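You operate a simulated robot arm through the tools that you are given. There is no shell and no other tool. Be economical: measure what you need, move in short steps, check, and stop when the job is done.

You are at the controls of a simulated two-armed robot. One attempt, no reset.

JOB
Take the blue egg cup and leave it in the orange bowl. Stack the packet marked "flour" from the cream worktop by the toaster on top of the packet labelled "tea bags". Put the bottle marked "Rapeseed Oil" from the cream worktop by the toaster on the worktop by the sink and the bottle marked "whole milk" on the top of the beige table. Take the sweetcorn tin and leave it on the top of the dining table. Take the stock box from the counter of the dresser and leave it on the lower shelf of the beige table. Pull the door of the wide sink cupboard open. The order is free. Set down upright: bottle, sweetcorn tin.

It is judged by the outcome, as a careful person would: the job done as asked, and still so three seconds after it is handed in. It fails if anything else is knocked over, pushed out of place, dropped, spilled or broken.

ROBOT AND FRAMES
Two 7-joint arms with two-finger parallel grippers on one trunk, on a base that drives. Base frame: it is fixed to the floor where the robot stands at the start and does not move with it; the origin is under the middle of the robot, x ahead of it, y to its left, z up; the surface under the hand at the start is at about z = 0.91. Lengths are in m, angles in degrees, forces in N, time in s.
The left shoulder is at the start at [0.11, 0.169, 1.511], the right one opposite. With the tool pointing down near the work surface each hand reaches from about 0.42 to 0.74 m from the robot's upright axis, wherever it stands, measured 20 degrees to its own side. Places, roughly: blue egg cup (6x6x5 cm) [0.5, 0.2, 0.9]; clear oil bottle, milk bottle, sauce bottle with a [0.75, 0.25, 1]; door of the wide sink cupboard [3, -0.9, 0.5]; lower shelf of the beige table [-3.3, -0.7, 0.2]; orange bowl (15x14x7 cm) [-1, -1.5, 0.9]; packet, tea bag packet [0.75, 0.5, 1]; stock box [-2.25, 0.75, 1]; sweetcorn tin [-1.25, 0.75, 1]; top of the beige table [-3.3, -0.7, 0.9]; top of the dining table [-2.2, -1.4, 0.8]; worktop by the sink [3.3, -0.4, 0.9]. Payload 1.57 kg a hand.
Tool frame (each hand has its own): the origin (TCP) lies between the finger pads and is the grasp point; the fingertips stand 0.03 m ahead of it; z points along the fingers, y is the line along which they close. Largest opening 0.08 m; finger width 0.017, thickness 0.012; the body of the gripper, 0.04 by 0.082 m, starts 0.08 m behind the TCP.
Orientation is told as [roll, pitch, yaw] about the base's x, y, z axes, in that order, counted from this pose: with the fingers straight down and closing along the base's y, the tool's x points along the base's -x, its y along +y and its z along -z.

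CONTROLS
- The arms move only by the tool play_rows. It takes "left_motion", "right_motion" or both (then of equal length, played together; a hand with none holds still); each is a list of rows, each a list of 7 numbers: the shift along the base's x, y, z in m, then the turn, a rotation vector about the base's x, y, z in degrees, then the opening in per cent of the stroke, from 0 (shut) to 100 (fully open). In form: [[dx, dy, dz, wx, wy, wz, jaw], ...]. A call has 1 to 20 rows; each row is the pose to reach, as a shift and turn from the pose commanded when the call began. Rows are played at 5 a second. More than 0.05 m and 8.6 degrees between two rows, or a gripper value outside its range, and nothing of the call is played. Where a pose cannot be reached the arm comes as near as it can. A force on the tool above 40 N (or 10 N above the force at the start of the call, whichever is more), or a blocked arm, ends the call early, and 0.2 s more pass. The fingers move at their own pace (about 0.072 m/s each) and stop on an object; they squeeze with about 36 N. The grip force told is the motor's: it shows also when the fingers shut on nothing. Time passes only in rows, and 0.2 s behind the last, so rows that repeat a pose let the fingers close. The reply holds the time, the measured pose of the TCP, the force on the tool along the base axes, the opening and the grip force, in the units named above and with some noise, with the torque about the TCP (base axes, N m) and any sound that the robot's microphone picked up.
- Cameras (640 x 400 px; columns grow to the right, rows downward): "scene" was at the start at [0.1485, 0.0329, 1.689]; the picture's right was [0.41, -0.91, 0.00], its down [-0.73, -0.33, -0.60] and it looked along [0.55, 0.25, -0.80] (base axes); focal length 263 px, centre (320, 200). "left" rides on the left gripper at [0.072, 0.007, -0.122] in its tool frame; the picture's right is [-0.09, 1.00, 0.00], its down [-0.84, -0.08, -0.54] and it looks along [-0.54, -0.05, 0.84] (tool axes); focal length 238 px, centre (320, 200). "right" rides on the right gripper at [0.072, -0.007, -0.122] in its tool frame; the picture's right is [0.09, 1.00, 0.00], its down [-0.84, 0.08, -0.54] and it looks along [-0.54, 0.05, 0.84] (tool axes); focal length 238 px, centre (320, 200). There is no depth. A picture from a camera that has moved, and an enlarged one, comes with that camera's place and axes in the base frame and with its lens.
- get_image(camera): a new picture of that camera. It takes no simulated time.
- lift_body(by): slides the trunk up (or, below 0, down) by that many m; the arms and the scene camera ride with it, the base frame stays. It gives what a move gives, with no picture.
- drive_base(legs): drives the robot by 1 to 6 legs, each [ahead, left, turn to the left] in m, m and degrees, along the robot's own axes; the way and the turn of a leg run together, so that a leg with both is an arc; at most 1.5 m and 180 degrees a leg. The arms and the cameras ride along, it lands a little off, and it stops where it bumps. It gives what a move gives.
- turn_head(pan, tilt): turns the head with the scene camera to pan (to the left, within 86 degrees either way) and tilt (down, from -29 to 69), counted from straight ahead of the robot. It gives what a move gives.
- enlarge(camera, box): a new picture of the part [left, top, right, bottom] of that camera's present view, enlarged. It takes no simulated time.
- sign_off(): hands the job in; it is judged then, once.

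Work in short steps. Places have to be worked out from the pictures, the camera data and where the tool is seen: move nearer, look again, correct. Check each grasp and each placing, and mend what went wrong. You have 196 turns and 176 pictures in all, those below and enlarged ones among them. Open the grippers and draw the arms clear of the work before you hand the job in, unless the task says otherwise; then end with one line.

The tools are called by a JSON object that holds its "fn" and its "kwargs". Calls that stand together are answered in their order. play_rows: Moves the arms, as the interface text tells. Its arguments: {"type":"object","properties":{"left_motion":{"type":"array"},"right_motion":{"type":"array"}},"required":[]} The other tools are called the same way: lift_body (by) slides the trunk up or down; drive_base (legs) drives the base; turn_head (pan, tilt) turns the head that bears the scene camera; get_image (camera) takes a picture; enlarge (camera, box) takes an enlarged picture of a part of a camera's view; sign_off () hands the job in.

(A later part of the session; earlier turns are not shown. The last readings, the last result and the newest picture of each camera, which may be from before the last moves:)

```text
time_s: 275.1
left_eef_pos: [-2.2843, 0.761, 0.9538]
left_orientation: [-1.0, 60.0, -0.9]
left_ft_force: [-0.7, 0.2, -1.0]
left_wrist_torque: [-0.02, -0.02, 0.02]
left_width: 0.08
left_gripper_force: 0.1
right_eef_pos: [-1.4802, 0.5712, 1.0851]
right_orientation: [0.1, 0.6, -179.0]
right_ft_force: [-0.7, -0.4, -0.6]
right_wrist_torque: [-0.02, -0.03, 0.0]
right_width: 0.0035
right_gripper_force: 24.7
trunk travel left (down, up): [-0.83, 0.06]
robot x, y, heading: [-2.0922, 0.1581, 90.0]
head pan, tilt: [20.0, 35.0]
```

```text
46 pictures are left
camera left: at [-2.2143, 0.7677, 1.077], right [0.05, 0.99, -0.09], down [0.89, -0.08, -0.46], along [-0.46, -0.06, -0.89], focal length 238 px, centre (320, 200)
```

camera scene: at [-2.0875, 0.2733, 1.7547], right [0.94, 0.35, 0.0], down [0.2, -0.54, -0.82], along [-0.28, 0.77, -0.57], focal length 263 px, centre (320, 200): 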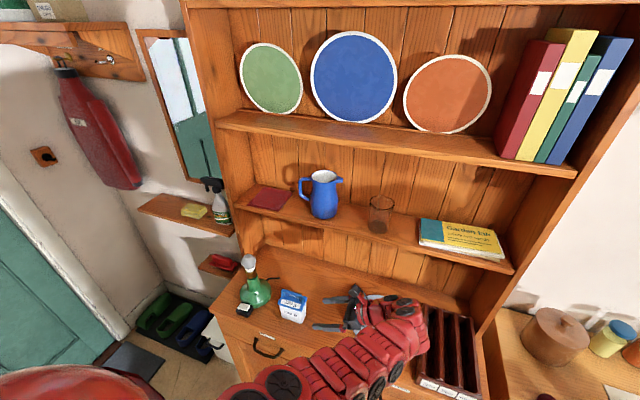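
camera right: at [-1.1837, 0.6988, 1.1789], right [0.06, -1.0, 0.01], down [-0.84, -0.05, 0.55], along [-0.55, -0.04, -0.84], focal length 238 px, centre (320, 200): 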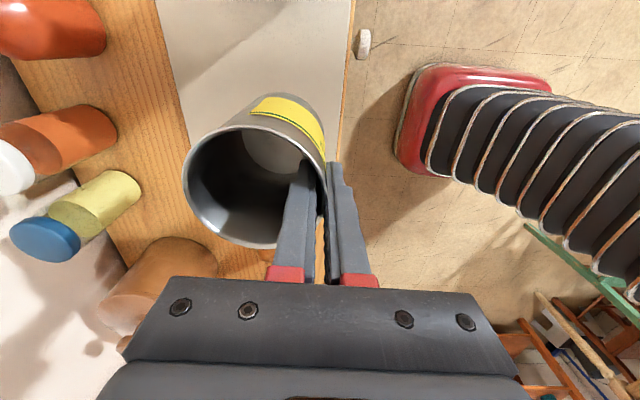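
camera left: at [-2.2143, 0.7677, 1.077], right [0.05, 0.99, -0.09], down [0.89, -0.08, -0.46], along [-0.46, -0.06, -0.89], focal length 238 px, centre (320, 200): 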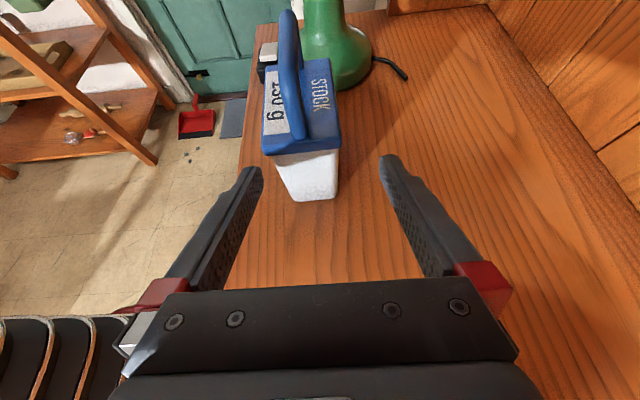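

Box centre y≈0.747. Shift 1.3 cm and advance along the pointing direction 8 cm.

{"fn": "play_rows", "kwargs": {"left_motion": [[0, -0.013, 0, 0, 0, 0, 100], [-0.02, -0.013, -0.012, 0, 0, 0, 100], [-0.04, -0.013, -0.024, 0, 0, 0, 100], [-0.055, -0.013, -0.033, 0, 0, 0, 100], [-0.069, -0.013, -0.041, 0, 0, 0, 100], [-0.069, -0.013, -0.041, 0, 0, 0, 100]]}}

{"fn": "get_image", "kwargs": {"camera": "left"}}

```text
time_s: 276.5
left_eef_pos: [-2.3528, 0.7482, 0.9144]
left_orientation: [-1.0, 60.2, -0.9]
left_ft_force: [-0.7, -0.5, 0.7]
left_wrist_torque: [0.01, 0.03, 0.0]
left_width: 0.0802
left_gripper_force: 0.0
right_eef_pos: [-1.4782, 0.5694, 1.0838]
right_orientation: [0.0, 0.5, -179.0]
right_ft_force: [-0.4, -0.5, -0.9]
right_wrist_torque: [-0.01, 0.0, -0.03]
right_width: 0.0034
right_gripper_force: 24.5
trunk travel left (down, up): [-0.83, 0.06]
robot x, y, heading: [-2.0922, 0.1564, 90.2]
head pan, tilt: [20.0, 35.0]
```

```text
45 pictures are left
camera left: at [-2.2819, 0.7544, 1.0362], right [0.05, 0.99, -0.09], down [0.89, -0.08, -0.46], along [-0.46, -0.06, -0.89], focal length 238 px, centre (320, 200)
```

left: 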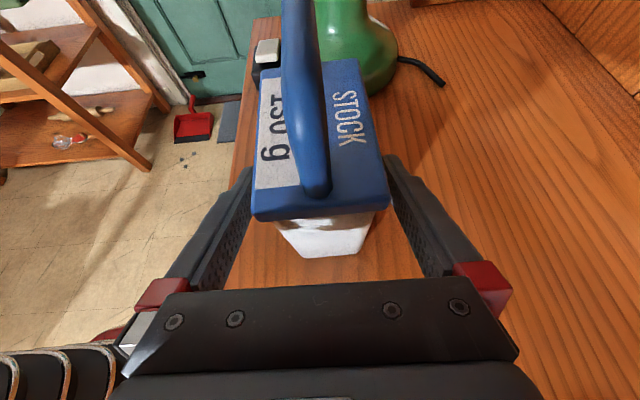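

The box is straddled between the fingers. Close and check the width.

{"fn": "play_rows", "kwargs": {"left_motion": [[0, 0, 0, 0, 0, 0, 70], [0, 0, 0, 0, 0, 0, 40], [0, 0, 0, 0, 0, 0, 0], [0, 0, 0, 0, 0, 0, 0], [0, 0, 0, 0, 0, 0, 0], [0, 0, 0.01, 0, 0, 0, 0], [0, 0, 0.025, 0, 0, 0, 0], [0.0, 0, 0.05, 0, 0, 0, 0]]}}

{"fn": "get_image", "kwargs": {"camera": "left"}}

```text
time_s: 278.3
left_eef_pos: [-2.3532, 0.7479, 0.9639]
left_orientation: [-1.1, 60.3, -1.0]
left_ft_force: [1.0, 0.4, -2.8]
left_wrist_torque: [0.01, -0.03, 0.01]
left_width: 0.0549
left_gripper_force: 35.6
right_eef_pos: [-1.4783, 0.5698, 1.0845]
right_orientation: [0.1, 0.5, -179.0]
right_ft_force: [-0.3, 0.5, 0.3]
right_wrist_torque: [-0.05, -0.01, 0.0]
right_width: 0.0034
right_gripper_force: 24.1
trunk travel left (down, up): [-0.83, 0.06]
robot x, y, heading: [-2.0927, 0.1589, 90.4]
head pan, tilt: [20.0, 35.0]
```

```text
44 pictures are left
camera left: at [-2.2831, 0.7544, 1.0862], right [0.05, 0.99, -0.09], down [0.89, -0.08, -0.46], along [-0.46, -0.06, -0.89], focal length 238 px, centre (320, 200)
```

left: 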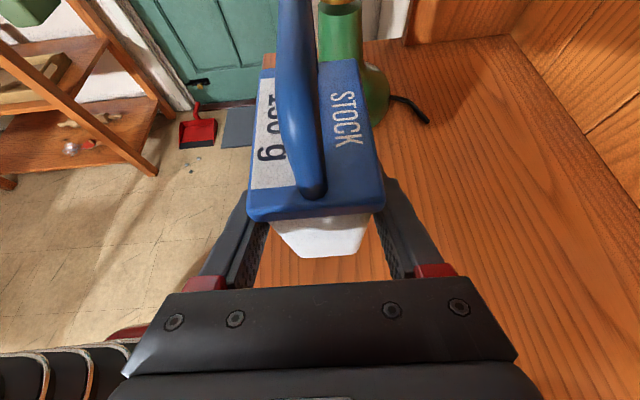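

Stock box held. Raise the left hand, drive back and turn around (180°) toward the dining table.

{"fn": "play_rows", "kwargs": {"left_motion": [[0, 0, 0.03, 0, 0, 0, 0], [0, -0.01, 0.06, 0, 0, 0, 0], [0, -0.02, 0.09, 0, 0, 0, 0], [0, -0.02, 0.1, 0, 0, 0, 0]]}}

{"fn": "drive_base", "kwargs": {"legs": [[-0.42, 0, 0], [0, 0.12, 0], [0, 0, 179]]}}

{"fn": "turn_head", "kwargs": {"pan": 0, "tilt": 42}}

{"fn": "get_image", "kwargs": {"camera": "scene"}}

```text
time_s: 279.3
left_eef_pos: [-2.35, 0.7268, 1.0654]
left_orientation: [-1.0, 60.3, -0.9]
left_ft_force: [0.4, 0.1, -2.3]
left_wrist_torque: [0.0, -0.01, -0.01]
left_width: 0.0548
left_gripper_force: 36.4
right_eef_pos: [-1.4764, 0.5679, 1.0835]
right_orientation: [0.1, 0.5, -179.0]
right_ft_force: [0.6, 0.2, 0.0]
right_wrist_torque: [-0.01, 0.0, -0.04]
right_width: 0.0032
right_gripper_force: 23.9
trunk travel left (down, up): [-0.83, 0.06]
robot x, y, heading: [-2.0909, 0.1563, 90.3]
head pan, tilt: [20.0, 35.0]
```

```text
time_s: 289.9
left_eef_pos: [-1.978, -0.8513, 1.0639]
left_orientation: [-0.8, 60.2, 176.0]
left_ft_force: [0.0, -0.1, -1.9]
left_wrist_torque: [-0.01, 0.0, 0.01]
left_width: 0.0547
left_gripper_force: 35.7
right_eef_pos: [-2.843, -0.6458, 1.0837]
right_orientation: [-0.1, 0.5, -2.0]
right_ft_force: [0.3, 0.1, -0.7]
right_wrist_torque: [0.01, 0.02, 0.0]
right_width: 0.0024
right_gripper_force: 23.7
trunk travel left (down, up): [-0.83, 0.06]
robot x, y, heading: [-2.2069, -0.2672, -92.6]
head pan, tilt: [20.0, 35.0]
```

```text
time_s: 290.8
left_eef_pos: [-1.9785, -0.8531, 1.0636]
left_orientation: [-1.0, 60.2, 176.0]
left_ft_force: [0.0, 0.1, -2.1]
left_wrist_torque: [-0.02, 0.01, 0.03]
left_width: 0.0549
left_gripper_force: 35.8
right_eef_pos: [-2.8426, -0.6456, 1.084]
right_orientation: [0.0, 0.6, -2.2]
right_ft_force: [-0.3, 0.3, -0.8]
right_wrist_torque: [-0.01, 0.0, 0.02]
right_width: 0.0025
right_gripper_force: 24.4
trunk travel left (down, up): [-0.83, 0.06]
robot x, y, heading: [-2.2111, -0.2638, -92.8]
head pan, tilt: [0.0, 42.0]
```

```text
43 pictures are left
camera scene: at [-2.2156, -0.4295, 1.7091], right [-1.0, 0.05, 0.0], down [0.03, 0.67, -0.74], along [-0.04, -0.74, -0.67], focal length 263 px, centre (320, 200)
```

scene: 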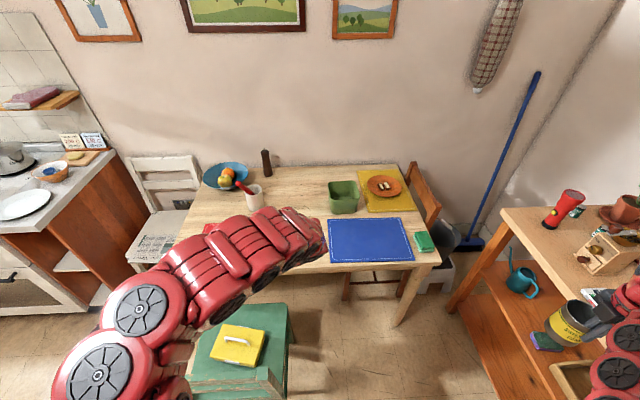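

The blue mat blocks easy spots on the west side. The east end of the dining table (x≈-1.55…-1.7) is bare wood, reachable east of the green chair. Drive there (left 0.83 m) and look; also check the tin grip.

{"fn": "drive_base", "kwargs": {"legs": [[0, 0.83, 2.5]]}}

{"fn": "turn_head", "kwargs": {"pan": -20, "tilt": 42}}

{"fn": "get_image", "kwargs": {"camera": "scene"}}

{"fn": "get_image", "kwargs": {"camera": "right"}}

```text
time_s: 295.3
left_eef_pos: [-1.1166, -0.8702, 1.0638]
left_orientation: [-0.9, 60.2, 178.0]
left_ft_force: [-0.1, -0.6, -1.7]
left_wrist_torque: [0.02, 0.02, 0.0]
left_width: 0.0549
left_gripper_force: 35.6
right_eef_pos: [-1.9883, -0.6952, 1.0846]
right_orientation: [0.1, 0.7, 0.0]
right_ft_force: [0.0, 0.4, -0.5]
right_wrist_torque: [0.02, 0.02, 0.02]
right_width: 0.0023
right_gripper_force: 23.7
trunk travel left (down, up): [-0.83, 0.06]
robot x, y, heading: [-1.3678, -0.2967, -90.7]
head pan, tilt: [0.0, 42.0]
```

```text
time_s: 296.1
left_eef_pos: [-1.117, -0.8705, 1.0642]
left_orientation: [-0.9, 60.1, 178.1]
left_ft_force: [0.4, 0.7, -2.0]
left_wrist_torque: [0.02, 0.02, -0.02]
left_width: 0.0549
left_gripper_force: 35.7
right_eef_pos: [-1.9866, -0.6943, 1.0837]
right_orientation: [0.1, 0.6, -0.1]
right_ft_force: [0.4, 0.5, -1.1]
right_wrist_torque: [0.02, -0.01, -0.01]
right_width: 0.0023
right_gripper_force: 23.5
trunk travel left (down, up): [-0.83, 0.06]
robot x, y, heading: [-1.3636, -0.2925, -90.8]
head pan, tilt: [-20.0, 42.0]
```

```text
42 pictures are left
camera scene: at [-1.3965, -0.4505, 1.7091], right [-0.94, 0.35, 0.0], down [0.24, 0.63, -0.74], along [-0.26, -0.69, -0.67], focal length 263 px, centre (320, 200)
```

scene: 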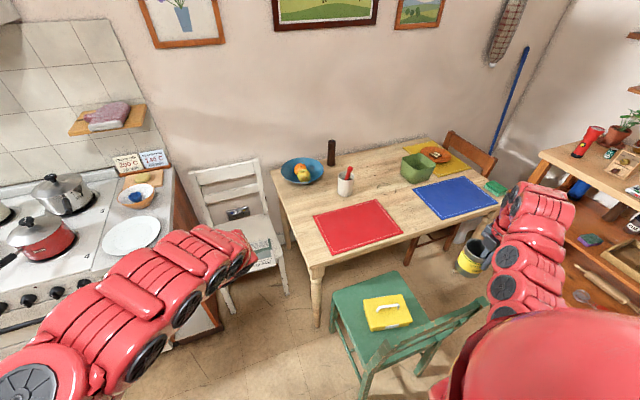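

```text
41 pictures are left
camera right: at [-2.0586, -0.7009, 1.2078], right [-0.09, 1.0, 0.0], down [0.84, 0.07, 0.53], along [0.53, 0.05, -0.85], focal length 238 px, centre (320, 200)
```

right: 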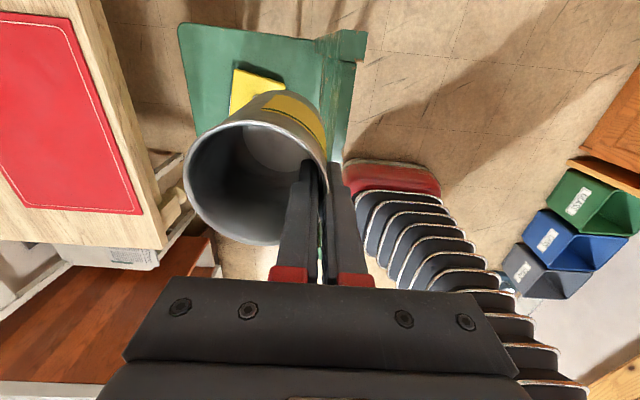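

The tin is firmly held. Best bare spot: behind the red mat, around [-1.78,-1.42], north of the fruit bowl. Raise the left hand first, then drive 0.5 m ahead.

{"fn": "play_rows", "kwargs": {"left_motion": [[0, 0, 0.03, 0, 0, 0, 0], [0, 0, 0.06, 0, 0, 0, 0], [0, 0, 0.09, 0, 0, 0, 0], [0, 0, 0.12, 0, 0, 0, 0]]}}

{"fn": "drive_base", "kwargs": {"legs": [[0.48, 0.0, 0]]}}

{"fn": "get_image", "kwargs": {"camera": "scene"}}

```text
time_s: 297.1
left_eef_pos: [-1.1317, -0.9162, 1.1661]
left_orientation: [-1.0, 60.2, 178.0]
left_ft_force: [-0.1, -0.4, -2.4]
left_wrist_torque: [0.02, 0.03, 0.0]
left_width: 0.0547
left_gripper_force: 36.2
left hand out of reach, approached as far as the arm can: row 1, 2, 3, 4
right_eef_pos: [-1.9869, -0.6945, 1.0848]
right_orientation: [0.1, 0.6, -0.1]
right_ft_force: [0.3, -0.9, 0.2]
right_wrist_torque: [0.01, 0.0, 0.02]
right_width: 0.0022
right_gripper_force: 23.6
trunk travel left (down, up): [-0.83, 0.06]
robot x, y, heading: [-1.3678, -0.2949, -91.1]
head pan, tilt: [-20.0, 42.0]
```

```text
time_s: 299.9
left_eef_pos: [-1.1348, -1.3976, 1.166]
left_orientation: [-1.0, 60.1, 178.3]
left_ft_force: [-0.1, 0.8, -3.2]
left_wrist_torque: [-0.03, -0.01, -0.02]
left_width: 0.0552
left_gripper_force: 36.1
right_eef_pos: [-1.9908, -1.1792, 1.0844]
right_orientation: [0.1, 0.4, 0.1]
right_ft_force: [0.0, 0.1, -0.4]
right_wrist_torque: [0.01, -0.01, 0.01]
right_width: 0.0022
right_gripper_force: 23.6
trunk travel left (down, up): [-0.83, 0.06]
robot x, y, heading: [-1.3728, -0.7755, -90.6]
head pan, tilt: [-20.0, 42.0]
```

```text
40 pictures are left
camera scene: at [-1.4016, -0.9318, 1.7092], right [-0.94, 0.35, 0.0], down [0.23, 0.63, -0.74], along [-0.26, -0.7, -0.67], focal length 263 px, centre (320, 200)
```

scene: 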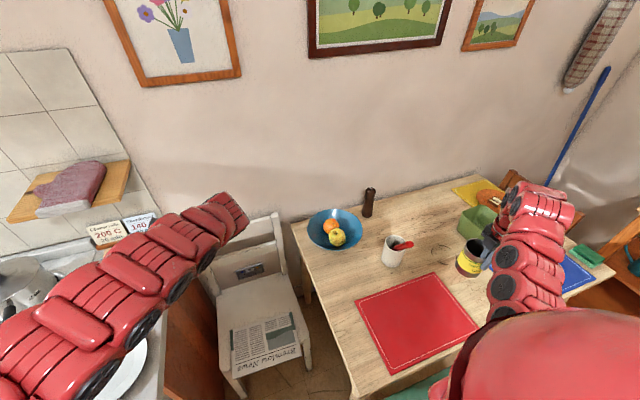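

Mat covers x -1.70…-2.05, y -1.10…-1.335; jug at [-1.92,-1.43]. I move the tin above [-1.785,-1.42] and lower the trunk 0.1 m.

{"fn": "play_rows", "kwargs": {"right_motion": [[0.03, -0.029, 0, 0, 0, 0, 0], [0.06, -0.058, 0, 0, 0, 0, 0], [0.09, -0.087, 0, 0, 0, 0, 0], [0.12, -0.116, 0, 0, 0, 0, 0], [0.15, -0.145, 0, 0, 0, 0, 0], [0.18, -0.175, 0, 0, 0, 0, 0], [0.206, -0.204, 0, 0, 0, 0, 0]]}}

{"fn": "lift_body", "kwargs": {"by": -0.1}}

{"fn": "get_image", "kwargs": {"camera": "right"}}

{"fn": "get_image", "kwargs": {"camera": "scene"}}

```text
time_s: 301.6
left_eef_pos: [-1.1354, -1.3993, 1.1656]
left_orientation: [-1.2, 60.2, 178.2]
left_ft_force: [-0.9, -0.1, -2.7]
left_wrist_torque: [-0.01, 0.02, -0.01]
left_width: 0.0549
left_gripper_force: 36.2
right_eef_pos: [-1.7846, -1.384, 1.0844]
right_orientation: [0.0, 0.5, 0.1]
right_ft_force: [1.3, -0.7, -0.2]
right_wrist_torque: [0.03, 0.05, 0.01]
right_width: 0.0022
right_gripper_force: 24.5
right hand out of reach, approached as far as the arm can: row 2, 3, 4
trunk travel left (down, up): [-0.83, 0.06]
robot x, y, heading: [-1.3728, -0.7743, -90.8]
head pan, tilt: [-20.0, 42.0]
```

```text
time_s: 302.9
left_eef_pos: [-1.1345, -1.3973, 1.0658]
left_orientation: [-1.0, 60.3, 178.3]
left_ft_force: [0.1, -0.3, -1.3]
left_wrist_torque: [0.01, 0.05, -0.02]
left_width: 0.0551
left_gripper_force: 35.6
right_eef_pos: [-1.7858, -1.3826, 0.9851]
right_orientation: [0.0, 0.6, 0.1]
right_ft_force: [0.1, -0.3, 0.1]
right_wrist_torque: [0.01, 0.01, 0.0]
right_width: 0.0022
right_gripper_force: 23.4
trunk travel left (down, up): [-0.73, 0.16]
robot x, y, heading: [-1.3696, -0.7769, -90.4]
head pan, tilt: [-20.0, 42.0]
```

```text
39 pictures are left
camera right: at [-1.8567, -1.389, 1.1082], right [-0.09, 1.0, 0.0], down [0.84, 0.08, 0.53], along [0.53, 0.05, -0.85], focal length 238 px, centre (320, 200)
```

right: 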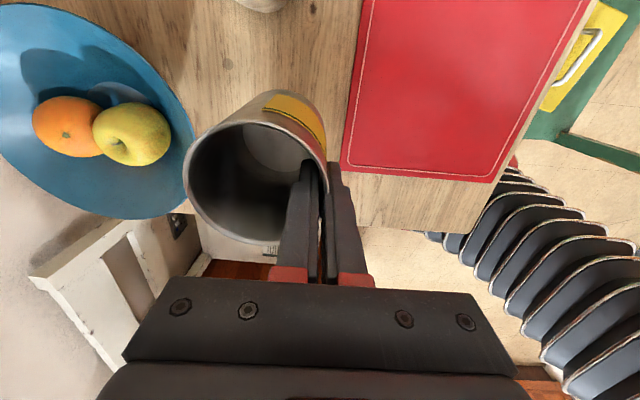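

```text
38 pictures are left
camera scene: at [-1.4016, -0.9322, 1.6092], right [-0.94, 0.35, 0.0], down [0.23, 0.63, -0.74], along [-0.26, -0.7, -0.67], focal length 263 px, centre (320, 200)
```

scene: 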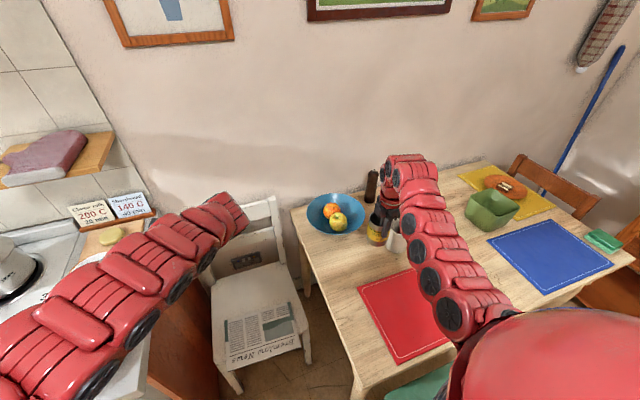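

The tin is over bare wood, clear of bowl and mat. Lower with the arm: first to ~0.88, then slowly.

{"fn": "play_rows", "kwargs": {"right_motion": [[0, 0, -0.03, 0, 0, 0, 0], [0, 0, -0.06, 0, 0, 0, 0], [0, 0, -0.085, 0, 0, 0, 0], [0, 0, -0.1, 0, 0, 0, 0], [0, 0, -0.11, 0, 0, 0, 0], [0, 0, -0.118, 0, 0, 0, 0], [0, 0, -0.126, 0, 0, 0, 0], [0, 0, -0.132, 0, 0, 0, 0]]}}

```text
time_s: 304.7
left_eef_pos: [-1.1357, -1.3987, 1.0663]
left_orientation: [-1.1, 60.2, 178.1]
left_ft_force: [-0.6, -0.3, -1.4]
left_wrist_torque: [0.01, 0.04, -0.01]
left_width: 0.0547
left_gripper_force: 35.9
right_eef_pos: [-1.7857, -1.3835, 0.8513]
right_orientation: [0.0, 0.5, 0.1]
right_ft_force: [-0.7, 0.4, -1.1]
right_wrist_torque: [0.0, 0.02, 0.0]
right_width: 0.0019
right_gripper_force: 23.4
trunk travel left (down, up): [-0.73, 0.16]
robot x, y, heading: [-1.3682, -0.7774, -90.6]
head pan, tilt: [-20.0, 42.0]
```

No contact yet; continue down in small steps until the force rises.

{"fn": "play_rows", "kwargs": {"right_motion": [[0, 0, -0.005, 0, 0, 0, 0], [0, 0, -0.01, 0, 0, 0, 0], [0, 0, -0.015, 0, 0, 0, 0], [0, 0, -0.02, 0, 0, 0, 0], [0, 0, -0.024, 0, 0, 0, 0]]}}

{"fn": "enlarge", "kwargs": {"camera": "scene", "box": [330, 160, 450, 280]}}

```text
time_s: 305.9
left_eef_pos: [-1.1354, -1.3975, 1.0676]
left_orientation: [-0.9, 60.1, 178.4]
left_ft_force: [0.1, -0.4, -2.0]
left_wrist_torque: [0.01, 0.03, -0.02]
left_width: 0.0547
left_gripper_force: 36.1
right_eef_pos: [-1.7868, -1.383, 0.8296]
right_orientation: [-0.2, 0.7, 0.0]
right_ft_force: [-2.4, -0.4, 21.1]
right_wrist_torque: [-0.74, -0.01, 0.05]
right_width: 0.0031
right_gripper_force: 24.4
trunk travel left (down, up): [-0.73, 0.16]
robot x, y, heading: [-1.3759, -0.775, -90.8]
head pan, tilt: [-20.0, 42.0]
```

```text
3.33 times, centred on (390, 220) of scene
camera zoom: at [-1.4002, -0.93, 1.6097], right [-0.94, 0.35, 0.0], down [0.23, 0.63, -0.74], along [-0.26, -0.7, -0.67], focal length 876 px, centre (87, 133)
```

zoom: 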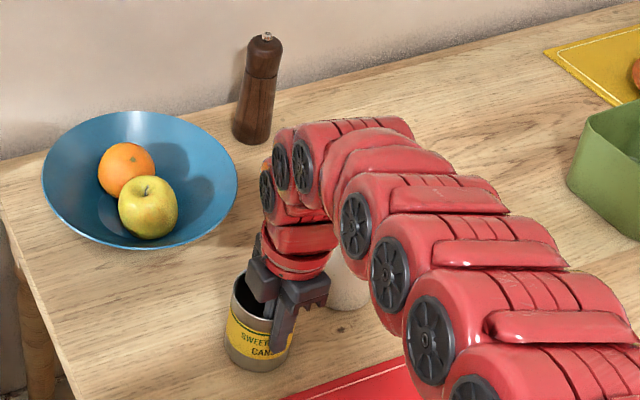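

Tin stands on the table. Ease up, open to ~45 %, and lift out vertically.

{"fn": "play_rows", "kwargs": {"right_motion": [[0, 0, 0.003, 0, 0, 0, 0], [0, 0, 0.004, 0, 0, 0, 25], [0, 0, 0.004, 0, 0, 0, 45], [0, 0, 0.004, 0, 0, 0, 45], [0, 0, 0.03, 0, 0, 0, 45], [0, 0, 0.06, 0, 0, 0, 45], [0, 0, 0.1, 0, 0, 0, 45], [0, 0, 0.14, 0, 0, 0, 45]]}}

{"fn": "get_image", "kwargs": {"camera": "right"}}

```text
time_s: 307.7
left_eef_pos: [-1.1347, -1.3982, 1.0661]
left_orientation: [-1.0, 60.2, 178.3]
left_ft_force: [-0.6, -0.9, -2.1]
left_wrist_torque: [0.0, 0.02, -0.02]
left_width: 0.0548
left_gripper_force: 35.9
right_eef_pos: [-1.7853, -1.3829, 0.97]
right_orientation: [0.0, 0.5, 0.1]
right_ft_force: [-0.3, 0.3, -0.4]
right_wrist_torque: [-0.01, 0.02, -0.01]
right_width: 0.0362
right_gripper_force: 0.1
trunk travel left (down, up): [-0.73, 0.16]
robot x, y, heading: [-1.3695, -0.776, -90.6]
head pan, tilt: [-20.0, 42.0]
```

```text
36 pictures are left
camera right: at [-1.8553, -1.3902, 1.0932], right [-0.09, 1.0, 0.0], down [0.84, 0.08, 0.53], along [0.53, 0.05, -0.85], focal length 238 px, centre (320, 200)
```

right: 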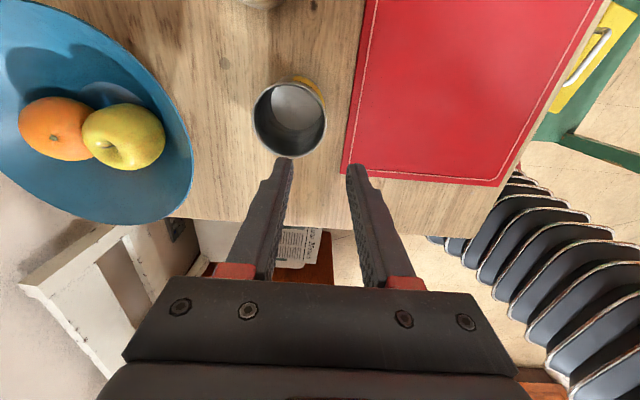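

Tin stands upright on the dining table's bare wood. Back off and tuck the right hand to the side/up, then turn west.

{"fn": "drive_base", "kwargs": {"legs": [[-0.6, 0, 0]]}}

{"fn": "play_rows", "kwargs": {"right_motion": [[-0.025, 0.0, 0.02, 0, 0, 0, 45], [-0.05, 0.02, 0.04, 0, 0, 0, 30], [-0.075, 0.05, 0.06, 0, 0, 0, 0], [-0.1, 0.08, 0.08, 0, 0, 0, 0], [-0.125, 0.11, 0.1, 0, 0, 0, 0], [-0.15, 0.14, 0.12, 0, 0, 0, 0], [-0.175, 0.17, 0.12, 0, 0, 0, 0], [-0.2, 0.2, 0.12, 0, 0, 0, 0]]}}

{"fn": "drive_base", "kwargs": {"legs": [[0, 0, -90], [0.8, 0, 0]]}}

```text
time_s: 311.0
left_eef_pos: [-1.1304, -0.8054, 1.0663]
left_orientation: [-1.2, 60.3, 178.1]
left_ft_force: [0.3, -0.5, -2.7]
left_wrist_torque: [0.0, 0.03, 0.0]
left_width: 0.0547
left_gripper_force: 36.1
right_eef_pos: [-1.7799, -0.7911, 0.9688]
right_orientation: [0.0, 0.5, 0.1]
right_ft_force: [-0.4, -0.7, -0.2]
right_wrist_torque: [0.0, 0.02, 0.0]
right_width: 0.036
right_gripper_force: 0.0
trunk travel left (down, up): [-0.73, 0.16]
robot x, y, heading: [-1.3664, -0.1818, -90.6]
head pan, tilt: [-20.0, 42.0]
```

```text
time_s: 312.8
left_eef_pos: [-1.129, -0.8034, 1.0673]
left_orientation: [-0.9, 60.2, 178.3]
left_ft_force: [-0.7, 0.7, -1.4]
left_wrist_torque: [-0.01, 0.01, -0.01]
left_width: 0.0547
left_gripper_force: 35.9
right_eef_pos: [-1.9796, -0.5906, 1.0901]
right_orientation: [0.0, 0.5, 0.2]
right_ft_force: [-0.1, -0.1, 0.0]
right_wrist_torque: [-0.03, 0.01, 0.0]
right_width: 0.0
right_gripper_force: 21.5
trunk travel left (down, up): [-0.73, 0.16]
robot x, y, heading: [-1.366, -0.1797, -90.5]
head pan, tilt: [-20.0, 42.0]
```

```text
time_s: 320.9
left_eef_pos: [-2.7802, -0.4214, 1.0658]
left_orientation: [-1.1, 60.2, 88.7]
left_ft_force: [-0.2, -0.5, -1.2]
left_wrist_torque: [0.01, 0.01, 0.0]
left_width: 0.0547
left_gripper_force: 36.3
right_eef_pos: [-2.5748, 0.4282, 1.0898]
right_orientation: [0.0, 0.4, -89.4]
right_ft_force: [-0.4, 0.1, -0.2]
right_wrist_torque: [-0.01, 0.0, 0.02]
right_width: 0.0002
right_gripper_force: 21.1
trunk travel left (down, up): [-0.73, 0.16]
robot x, y, heading: [-2.1624, -0.1766, 179.9]
head pan, tilt: [-20.0, 42.0]
```

Now yaw the left hand -90° so that it (and the box) points to the shelf.

{"fn": "play_rows", "kwargs": {"left_motion": [[0, 0, 0, 0, 0, -8.2, 0], [0, 0, 0, 0, 0, -16.4, 0], [0, 0, 0, 0, 0, -24.6, 0], [0, 0, 0, 0, 0, -32.8, 0], [0, 0, 0, 0, 0, -41, 0], [0, 0, 0, 0, 0, -49.2, 0], [0, 0, 0, 0, 0, -57.4, 0], [0, 0, 0, 0, 0, -65.6, 0], [0, 0, 0, 0, 0, -73.8, 0], [0, 0, 0, 0, 0, -82, 0], [0, 0, 0, 0, 0, -89, 0]]}}

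{"fn": "turn_head", "kwargs": {"pan": 20, "tilt": 40}}

{"fn": "get_image", "kwargs": {"camera": "scene"}}

```text
time_s: 323.3
left_eef_pos: [-2.95, -0.4818, 0.9715]
left_orientation: [-0.9, 60.1, 2.8]
left_ft_force: [0.5, 0.6, -1.5]
left_wrist_torque: [-0.01, -0.03, -0.02]
left_width: 0.0549
left_gripper_force: 35.5
left hand out of reach, approached as far as the arm can: row 1, 2, 3, 4, 5, 6, 7, 8, 9, 10, 11
right_eef_pos: [-2.5741, 0.4283, 1.0897]
right_orientation: [0.0, 0.5, -89.5]
right_ft_force: [-0.4, 0.3, -0.6]
right_wrist_torque: [-0.01, -0.02, 0.01]
right_width: 0.0
right_gripper_force: 21.1
trunk travel left (down, up): [-0.73, 0.16]
robot x, y, heading: [-2.1622, -0.1762, 180.1]
head pan, tilt: [-20.0, 42.0]
```

```text
time_s: 324.4
left_eef_pos: [-2.9516, -0.4822, 0.9722]
left_orientation: [-1.0, 60.3, 2.7]
left_ft_force: [-0.1, -0.2, -2.1]
left_wrist_torque: [0.04, -0.04, -0.04]
left_width: 0.0549
left_gripper_force: 36.3
right_eef_pos: [-2.5742, 0.4286, 1.0898]
right_orientation: [0.0, 0.5, -89.4]
right_ft_force: [0.1, 0.8, 0.3]
right_wrist_torque: [0.0, 0.05, 0.01]
right_width: 0.0
right_gripper_force: 21.3
trunk travel left (down, up): [-0.73, 0.16]
robot x, y, heading: [-2.1575, -0.1785, 180.1]
head pan, tilt: [20.0, 40.0]
```

```text
35 pictures are left
camera scene: at [-2.3215, -0.2066, 1.612], right [-0.34, 0.94, 0.0], down [0.6, 0.22, -0.77], along [-0.72, -0.26, -0.64], focal length 263 px, centre (320, 200)
```

scene: 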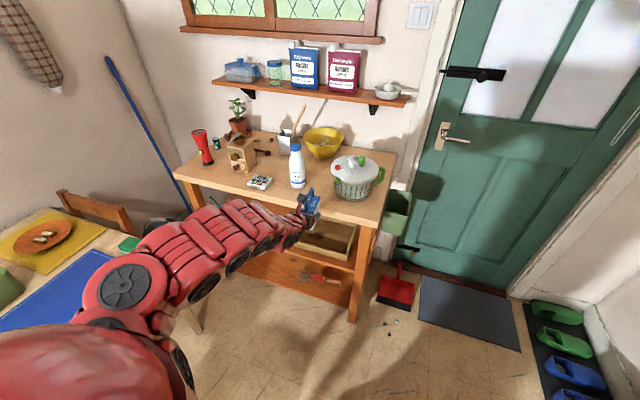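

The box now points to the shelf. Back off 5 cm and lower the trunk by 0.65 m, then inspect.

{"fn": "drive_base", "kwargs": {"legs": [[-0.05, 0, 0]]}}

{"fn": "lift_body", "kwargs": {"by": -0.65}}

{"fn": "turn_head", "kwargs": {"pan": 20, "tilt": 25}}

{"fn": "get_image", "kwargs": {"camera": "scene"}}

{"fn": "get_image", "kwargs": {"camera": "left"}}

```text
time_s: 325.3
left_eef_pos: [-2.9025, -0.4818, 0.9699]
left_orientation: [-1.1, 60.1, 2.7]
left_ft_force: [-0.4, -0.4, -2.3]
left_wrist_torque: [0.0, 0.0, -0.01]
left_width: 0.0547
left_gripper_force: 36.0
right_eef_pos: [-2.5275, 0.4272, 1.0881]
right_orientation: [0.2, 0.5, -89.3]
right_ft_force: [-0.4, -0.9, -0.5]
right_wrist_torque: [0.0, -0.02, -0.02]
right_width: 0.0
right_gripper_force: 21.7
trunk travel left (down, up): [-0.73, 0.16]
robot x, y, heading: [-2.1112, -0.1818, -180.1]
head pan, tilt: [20.0, 40.0]
```

```text
refused: -0.65 is not a number from -0.4 to 0.4
```

```text
time_s: 326.1
left_eef_pos: [-2.9014, -0.4814, 0.9727]
left_orientation: [-1.2, 60.3, 2.7]
left_ft_force: [0.5, 1.2, -1.8]
left_wrist_torque: [0.01, -0.02, -0.01]
left_width: 0.055
left_gripper_force: 36.6
right_eef_pos: [-2.5247, 0.4276, 1.0902]
right_orientation: [0.0, 0.5, -89.3]
right_ft_force: [-0.4, 0.6, -1.1]
right_wrist_torque: [0.0, 0.04, 0.01]
right_width: 0.0001
right_gripper_force: 21.7
trunk travel left (down, up): [-0.73, 0.16]
robot x, y, heading: [-2.1123, -0.1813, -180.2]
head pan, tilt: [20.0, 25.0]
```

```text
34 pictures are left
camera scene: at [-2.2775, -0.2094, 1.6354], right [-0.34, 0.94, 0.0], down [0.4, 0.15, -0.91], along [-0.85, -0.31, -0.42], focal length 263 px, centre (320, 200)
```

scene: 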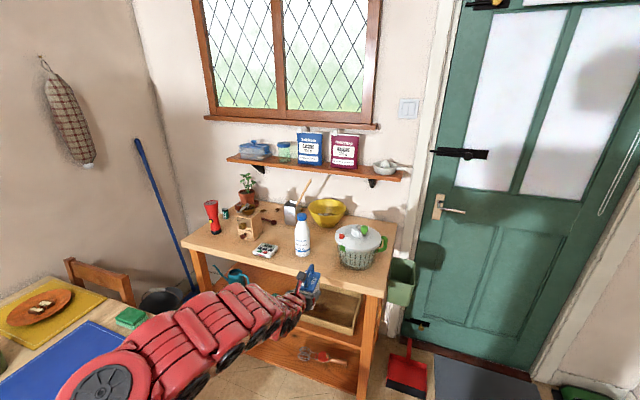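

```text
33 pictures are left
camera left: at [-2.8312, -0.4705, 1.0948], right [-0.02, 1.0, -0.09], down [0.89, -0.03, -0.46], along [-0.46, -0.09, -0.89], focal length 238 px, centre (320, 200)
```

left: 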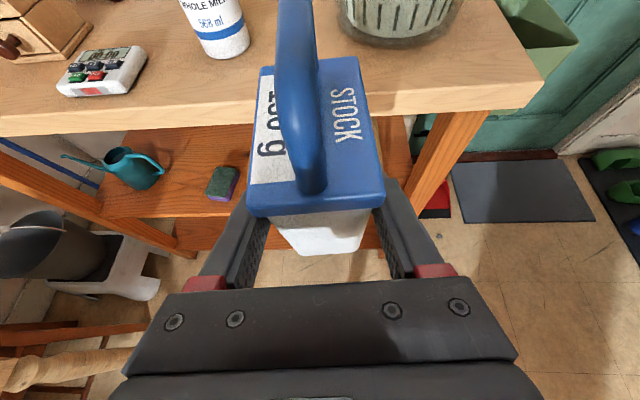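

The limit per call is 0.4 m; lower in two steps.

{"fn": "lift_body", "kwargs": {"by": -0.35}}

{"fn": "lift_body", "kwargs": {"by": -0.3}}

{"fn": "get_image", "kwargs": {"camera": "scene"}}

{"fn": "get_image", "kwargs": {"camera": "left"}}

```text
time_s: 329.5
left_eef_pos: [-2.9015, -0.4808, 0.6222]
left_orientation: [-1.1, 60.1, 2.7]
left_ft_force: [0.0, -1.3, -2.3]
left_wrist_torque: [0.0, 0.01, 0.01]
left_width: 0.0547
left_gripper_force: 36.1
right_eef_pos: [-2.526, 0.4271, 0.7396]
right_orientation: [-0.1, 0.5, -89.3]
right_ft_force: [0.6, 0.1, 0.4]
right_wrist_torque: [0.03, 0.03, -0.02]
right_width: 0.0001
right_gripper_force: 21.1
trunk travel left (down, up): [-0.38, 0.51]
robot x, y, heading: [-2.1099, -0.1838, -180.2]
head pan, tilt: [20.0, 25.0]
```

```text
time_s: 332.5
left_eef_pos: [-2.9008, -0.4824, 0.3214]
left_orientation: [-1.0, 60.2, 2.8]
left_ft_force: [0.8, -0.2, -1.3]
left_wrist_torque: [0.01, -0.05, -0.01]
left_width: 0.0547
left_gripper_force: 35.6
right_eef_pos: [-2.5262, 0.4281, 0.4399]
right_orientation: [0.0, 0.4, -89.2]
right_ft_force: [0.4, -0.5, -0.3]
right_wrist_torque: [0.02, 0.02, 0.0]
right_width: 0.0002
right_gripper_force: 20.8
trunk travel left (down, up): [-0.08, 0.81]
robot x, y, heading: [-2.1123, -0.1788, -179.7]
head pan, tilt: [20.0, 25.0]
```

```text
32 pictures are left
camera scene: at [-2.2782, -0.2094, 0.9854], right [-0.34, 0.94, 0.0], down [0.4, 0.14, -0.91], along [-0.85, -0.31, -0.42], focal length 263 px, centre (320, 200)
```

scene: 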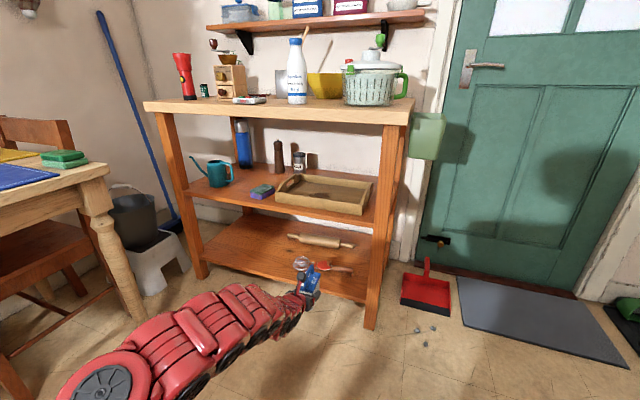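

```text
31 pictures are left
camera left: at [-2.8315, -0.4706, 0.4444], right [-0.02, 1.0, -0.09], down [0.89, -0.03, -0.46], along [-0.46, -0.09, -0.89], focal length 238 px, centre (320, 200)
```

left: 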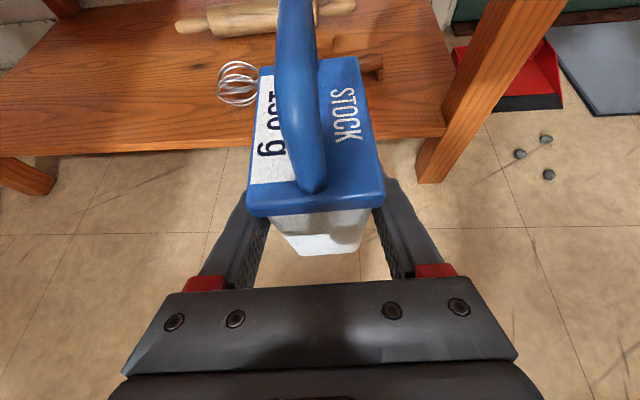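

Lower shelf: front edge x≈-3.045, top z≈0.21; whisk covers y -0.66…-0.40, so I aim for the box at [-3.15,-0.82]. Shift the hand 8 cm left, then drive in three small legs clear of the chair.

{"fn": "play_rows", "kwargs": {"left_motion": [[0.005, -0.03, 0, 0, 0, 0, 0], [0.01, -0.055, 0, 0, 0, -1.4, 0], [0.015, -0.08, 0, 0, 0, -2.7, 0]]}}

{"fn": "drive_base", "kwargs": {"legs": [[0.1, 0, 0], [0.1, 0.2, 0]]}}

{"fn": "get_image", "kwargs": {"camera": "left"}}

{"fn": "get_image", "kwargs": {"camera": "scene"}}

```text
time_s: 333.3
left_eef_pos: [-2.8912, -0.5451, 0.3079]
left_orientation: [-0.3, 57.6, 0.9]
left_ft_force: [-0.3, -0.5, -1.2]
left_wrist_torque: [0.02, -0.03, 0.0]
left_width: 0.0549
left_gripper_force: 35.7
left hand out of reach, approached as far as the arm can: row 1, 2, 3
right_eef_pos: [-2.5252, 0.4278, 0.4393]
right_orientation: [0.0, 0.5, -89.3]
right_ft_force: [0.3, 0.3, 0.9]
right_wrist_torque: [0.0, 0.03, -0.02]
right_width: 0.0
right_gripper_force: 21.3
trunk travel left (down, up): [-0.08, 0.81]
robot x, y, heading: [-2.1097, -0.1771, -180.0]
head pan, tilt: [20.0, 25.0]
```

```text
time_s: 335.8
left_eef_pos: [-3.0892, -0.7496, 0.308]
left_orientation: [-0.4, 57.6, 0.9]
left_ft_force: [0.2, 0.5, -1.5]
left_wrist_torque: [0.04, -0.06, -0.01]
left_width: 0.0548
left_gripper_force: 35.9
right_eef_pos: [-2.7289, 0.228, 0.4377]
right_orientation: [0.0, 0.5, -89.0]
right_ft_force: [-0.5, 0.6, 0.1]
right_wrist_torque: [0.01, 0.01, -0.02]
right_width: 0.0
right_gripper_force: 21.2
trunk travel left (down, up): [-0.08, 0.81]
robot x, y, heading: [-2.3094, -0.3799, -179.7]
head pan, tilt: [20.0, 25.0]
```

```text
30 pictures are left
camera left: at [-3.0247, -0.7401, 0.433], right [0.02, 1.0, -0.08], down [0.91, -0.06, -0.42], along [-0.42, -0.06, -0.91], focal length 238 px, centre (320, 200)
```

left: 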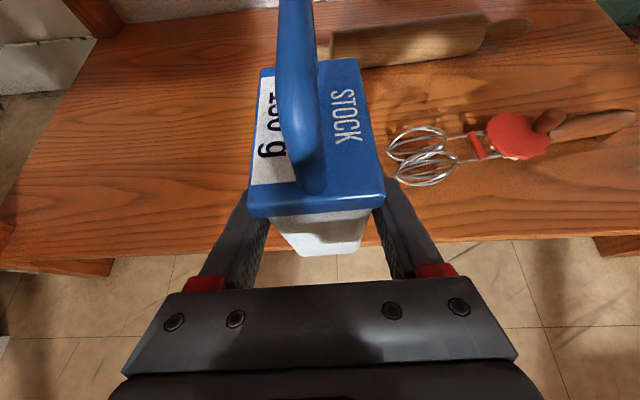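

```text
29 pictures are left
camera scene: at [-2.477, -0.4098, 0.9853], right [-0.35, 0.94, 0.0], down [0.4, 0.15, -0.91], along [-0.85, -0.32, -0.42], focal length 263 px, centre (320, 200)
```

scene: 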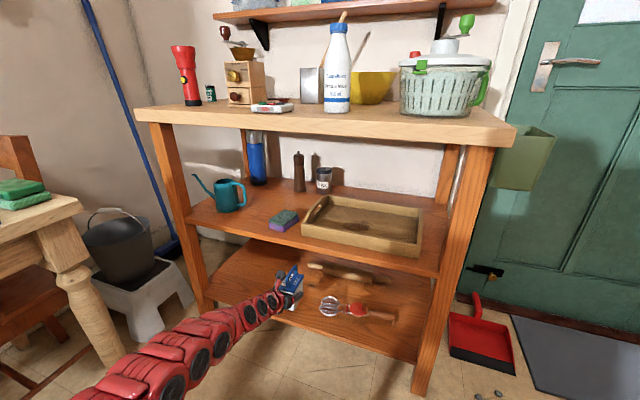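

Box is above the shelf, left of the whisk and rolling pin. Drive the last 5 cm in and 4 cm left, then level the box and lower gently.

{"fn": "drive_base", "kwargs": {"legs": [[0.06, 0.04, 0]]}}

{"fn": "play_rows", "kwargs": {"left_motion": [[0.005, 0, -0.01, 0, 1.3, 0, 0], [0.01, 0, -0.02, 0, 2.5, 0, 0], [0.01, 0, -0.03, 0, 2.5, 0, 0], [0.01, 0, -0.038, 0, 2.5, 0, 0]]}}

{"fn": "get_image", "kwargs": {"camera": "left"}}

```text
time_s: 336.8
left_eef_pos: [-3.1457, -0.7899, 0.3069]
left_orientation: [-0.6, 57.6, 1.1]
left_ft_force: [0.2, 0.0, -2.2]
left_wrist_torque: [0.0, -0.04, 0.03]
left_width: 0.0549
left_gripper_force: 36.5
right_eef_pos: [-2.787, 0.1843, 0.4388]
right_orientation: [0.1, 0.5, -88.9]
right_ft_force: [0.7, -0.4, -0.4]
right_wrist_torque: [0.0, 0.03, 0.02]
right_width: 0.0001
right_gripper_force: 21.3
trunk travel left (down, up): [-0.08, 0.81]
robot x, y, heading: [-2.3686, -0.4218, -179.6]
head pan, tilt: [20.0, 25.0]
```

```text
time_s: 337.8
left_eef_pos: [-3.1375, -0.7904, 0.27]
left_orientation: [-0.3, 60.2, 1.2]
left_ft_force: [-0.1, 0.6, -1.6]
left_wrist_torque: [0.0, -0.02, -0.02]
left_width: 0.055
left_gripper_force: 35.8
right_eef_pos: [-2.7873, 0.1848, 0.4389]
right_orientation: [-0.1, 0.5, -88.8]
right_ft_force: [-0.3, 0.7, -0.5]
right_wrist_torque: [0.01, -0.01, -0.03]
right_width: 0.0002
right_gripper_force: 21.0
trunk travel left (down, up): [-0.08, 0.81]
robot x, y, heading: [-2.3721, -0.4195, -179.5]
head pan, tilt: [20.0, 25.0]
```

```text
28 pictures are left
camera left: at [-3.0669, -0.7819, 0.3919], right [0.02, 1.0, -0.08], down [0.89, -0.06, -0.46], along [-0.46, -0.07, -0.89], focal length 238 px, centre (320, 200)
```

left: 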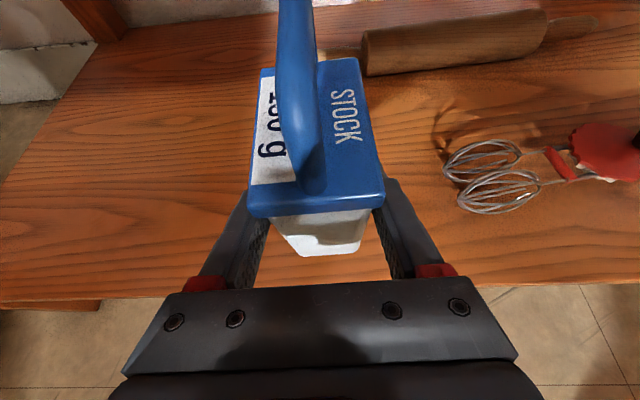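

Level now; lower in small steps until contact.

{"fn": "play_rows", "kwargs": {"left_motion": [[0, 0, -0.004, 0, 0, 0, 0], [0, 0, -0.008, 0, 0, 0, 0], [0, 0, -0.012, 0, 0, 0, 0], [0, 0, -0.016, 0, 0, 0, 0], [0, 0, -0.02, 0, 0, 0, 0], [0, 0, -0.024, 0, 0, 0, 0]]}}

```text
time_s: 339.2
left_eef_pos: [-3.137, -0.7888, 0.2438]
left_orientation: [-0.3, 60.1, 1.1]
left_ft_force: [-0.1, -0.8, -1.6]
left_wrist_torque: [0.04, -0.04, -0.02]
left_width: 0.0548
left_gripper_force: 35.8
right_eef_pos: [-2.7875, 0.1845, 0.4392]
right_orientation: [0.1, 0.6, -88.8]
right_ft_force: [0.2, -0.5, 0.1]
right_wrist_torque: [0.05, 0.02, 0.01]
right_width: 0.0
right_gripper_force: 21.2
trunk travel left (down, up): [-0.08, 0.81]
robot x, y, heading: [-2.3664, -0.4215, -179.5]
head pan, tilt: [20.0, 25.0]
```

{"fn": "enlarge", "kwargs": {"camera": "scene", "box": [200, 220, 440, 400]}}

{"fn": "play_rows", "kwargs": {"left_motion": [[0, 0, -0.004, 0, 0, 0, 0], [0, 0, -0.008, 0, 0, 0, 0], [0, 0, -0.012, 0, 0, 0, 0], [0, 0, -0.016, 0, 0, 0, 0], [0, 0, -0.02, 0, 0, 0, 0]]}}

```text
2.22 times, centred on (320, 310) of scene
camera zoom: at [-2.5354, -0.4511, 0.9853], right [-0.35, 0.94, 0.0], down [0.4, 0.15, -0.91], along [-0.85, -0.32, -0.42], focal length 584 px, centre (320, -44)
```

zoom: 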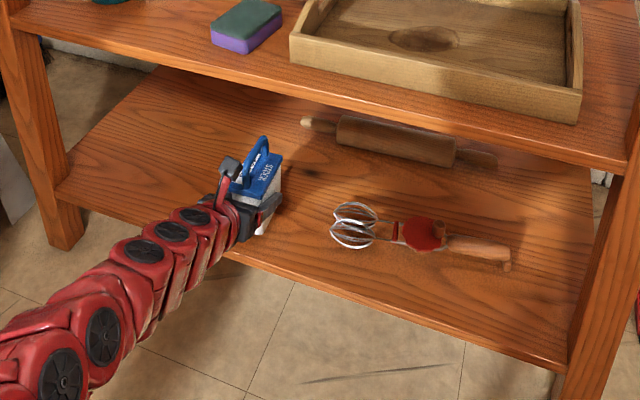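

```text
time_s: 340.4
left_eef_pos: [-3.1365, -0.7908, 0.2241]
left_orientation: [-0.2, 60.2, 1.2]
left_ft_force: [0.2, 0.7, -3.7]
left_wrist_torque: [0.0, 0.0, -0.02]
left_width: 0.0546
left_gripper_force: 35.9
right_eef_pos: [-2.788, 0.1838, 0.4386]
right_orientation: [-0.1, 0.4, -88.9]
right_ft_force: [0.5, 0.1, -0.6]
right_wrist_torque: [-0.02, -0.03, 0.01]
right_width: 0.0001
right_gripper_force: 21.3
trunk travel left (down, up): [-0.08, 0.81]
robot x, y, heading: [-2.3695, -0.4201, -179.6]
head pan, tilt: [20.0, 25.0]
```

Not yet touching; keep lowering.

{"fn": "play_rows", "kwargs": {"left_motion": [[0, 0, -0.004, 0, 0, 0, 0], [0, 0, -0.008, 0, 0, 0, 0], [0, 0, -0.012, 0, 0, 0, 0], [0, 0, -0.016, 0, 0, 0, 0], [0, 0, -0.02, 0, 0, 0, 0], [0, 0, -0.024, 0, 0, 0, 0]]}}

{"fn": "enlarge", "kwargs": {"camera": "scene", "box": [230, 260, 370, 360]}}

```text
time_s: 341.8
left_eef_pos: [-3.1374, -0.7901, 0.2085]
left_orientation: [-0.7, 60.6, 0.8]
left_ft_force: [4.3, 1.2, 36.2]
left_wrist_torque: [0.2, -0.87, -0.34]
left_width: 0.0545
left_gripper_force: 36.3
right_eef_pos: [-2.7853, 0.1847, 0.4398]
right_orientation: [-0.2, 0.4, -89.0]
right_ft_force: [-0.1, 0.1, 0.3]
right_wrist_torque: [-0.02, 0.01, 0.0]
right_width: 0.0
right_gripper_force: 21.1
trunk travel left (down, up): [-0.08, 0.81]
robot x, y, heading: [-2.3739, -0.4211, -179.5]
head pan, tilt: [20.0, 25.0]
```

```text
4.00 times, centred on (300, 310) of scene
camera zoom: at [-2.5316, -0.4492, 0.9865], right [-0.35, 0.94, 0.0], down [0.39, 0.15, -0.91], along [-0.85, -0.32, -0.42], focal length 1051 px, centre (400, -240)
```

zoom: 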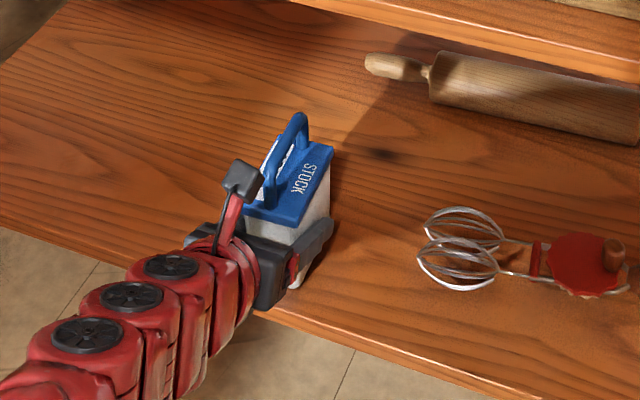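

Contact — the box sits on the lower shelf. Ease up, open, and retract backward along the hand axis.

{"fn": "play_rows", "kwargs": {"left_motion": [[0, 0, 0.005, 0, 0, 0, 0], [0, 0, 0.007, 0, 0, 0, 50], [0, 0, 0.007, 0, 0, 0, 100], [0, 0, 0.007, 0, 0, 0, 100], [0.02, 0, 0.018, 0, 0, 0, 100], [0.045, 0, 0.033, 0, 0, 0, 100], [0.07, 0, 0.047, 0, 0, 0, 100]]}}

{"fn": "get_image", "kwargs": {"camera": "left"}}

```text
time_s: 343.4
left_eef_pos: [-3.0981, -0.7939, 0.2298]
left_orientation: [-0.3, 60.1, 1.2]
left_ft_force: [0.1, -0.6, 0.6]
left_wrist_torque: [-0.03, 0.01, 0.01]
left_width: 0.0798
left_gripper_force: 0.1
left hand out of reach, approached as far as the arm can: row 6, 7
right_eef_pos: [-2.7873, 0.1844, 0.4396]
right_orientation: [0.0, 0.5, -88.9]
right_ft_force: [0.1, 0.6, 1.4]
right_wrist_torque: [0.0, -0.02, 0.02]
right_width: 0.0001
right_gripper_force: 21.4
trunk travel left (down, up): [-0.08, 0.81]
robot x, y, heading: [-2.368, -0.4204, -179.5]
head pan, tilt: [20.0, 25.0]
```

```text
25 pictures are left
camera left: at [-3.0289, -0.7848, 0.3527], right [0.02, 1.0, -0.08], down [0.89, -0.06, -0.45], along [-0.46, -0.06, -0.89], focal length 238 px, centre (320, 200)
```

left: 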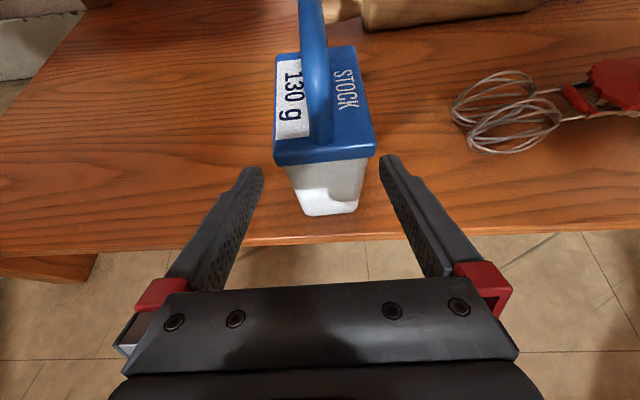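

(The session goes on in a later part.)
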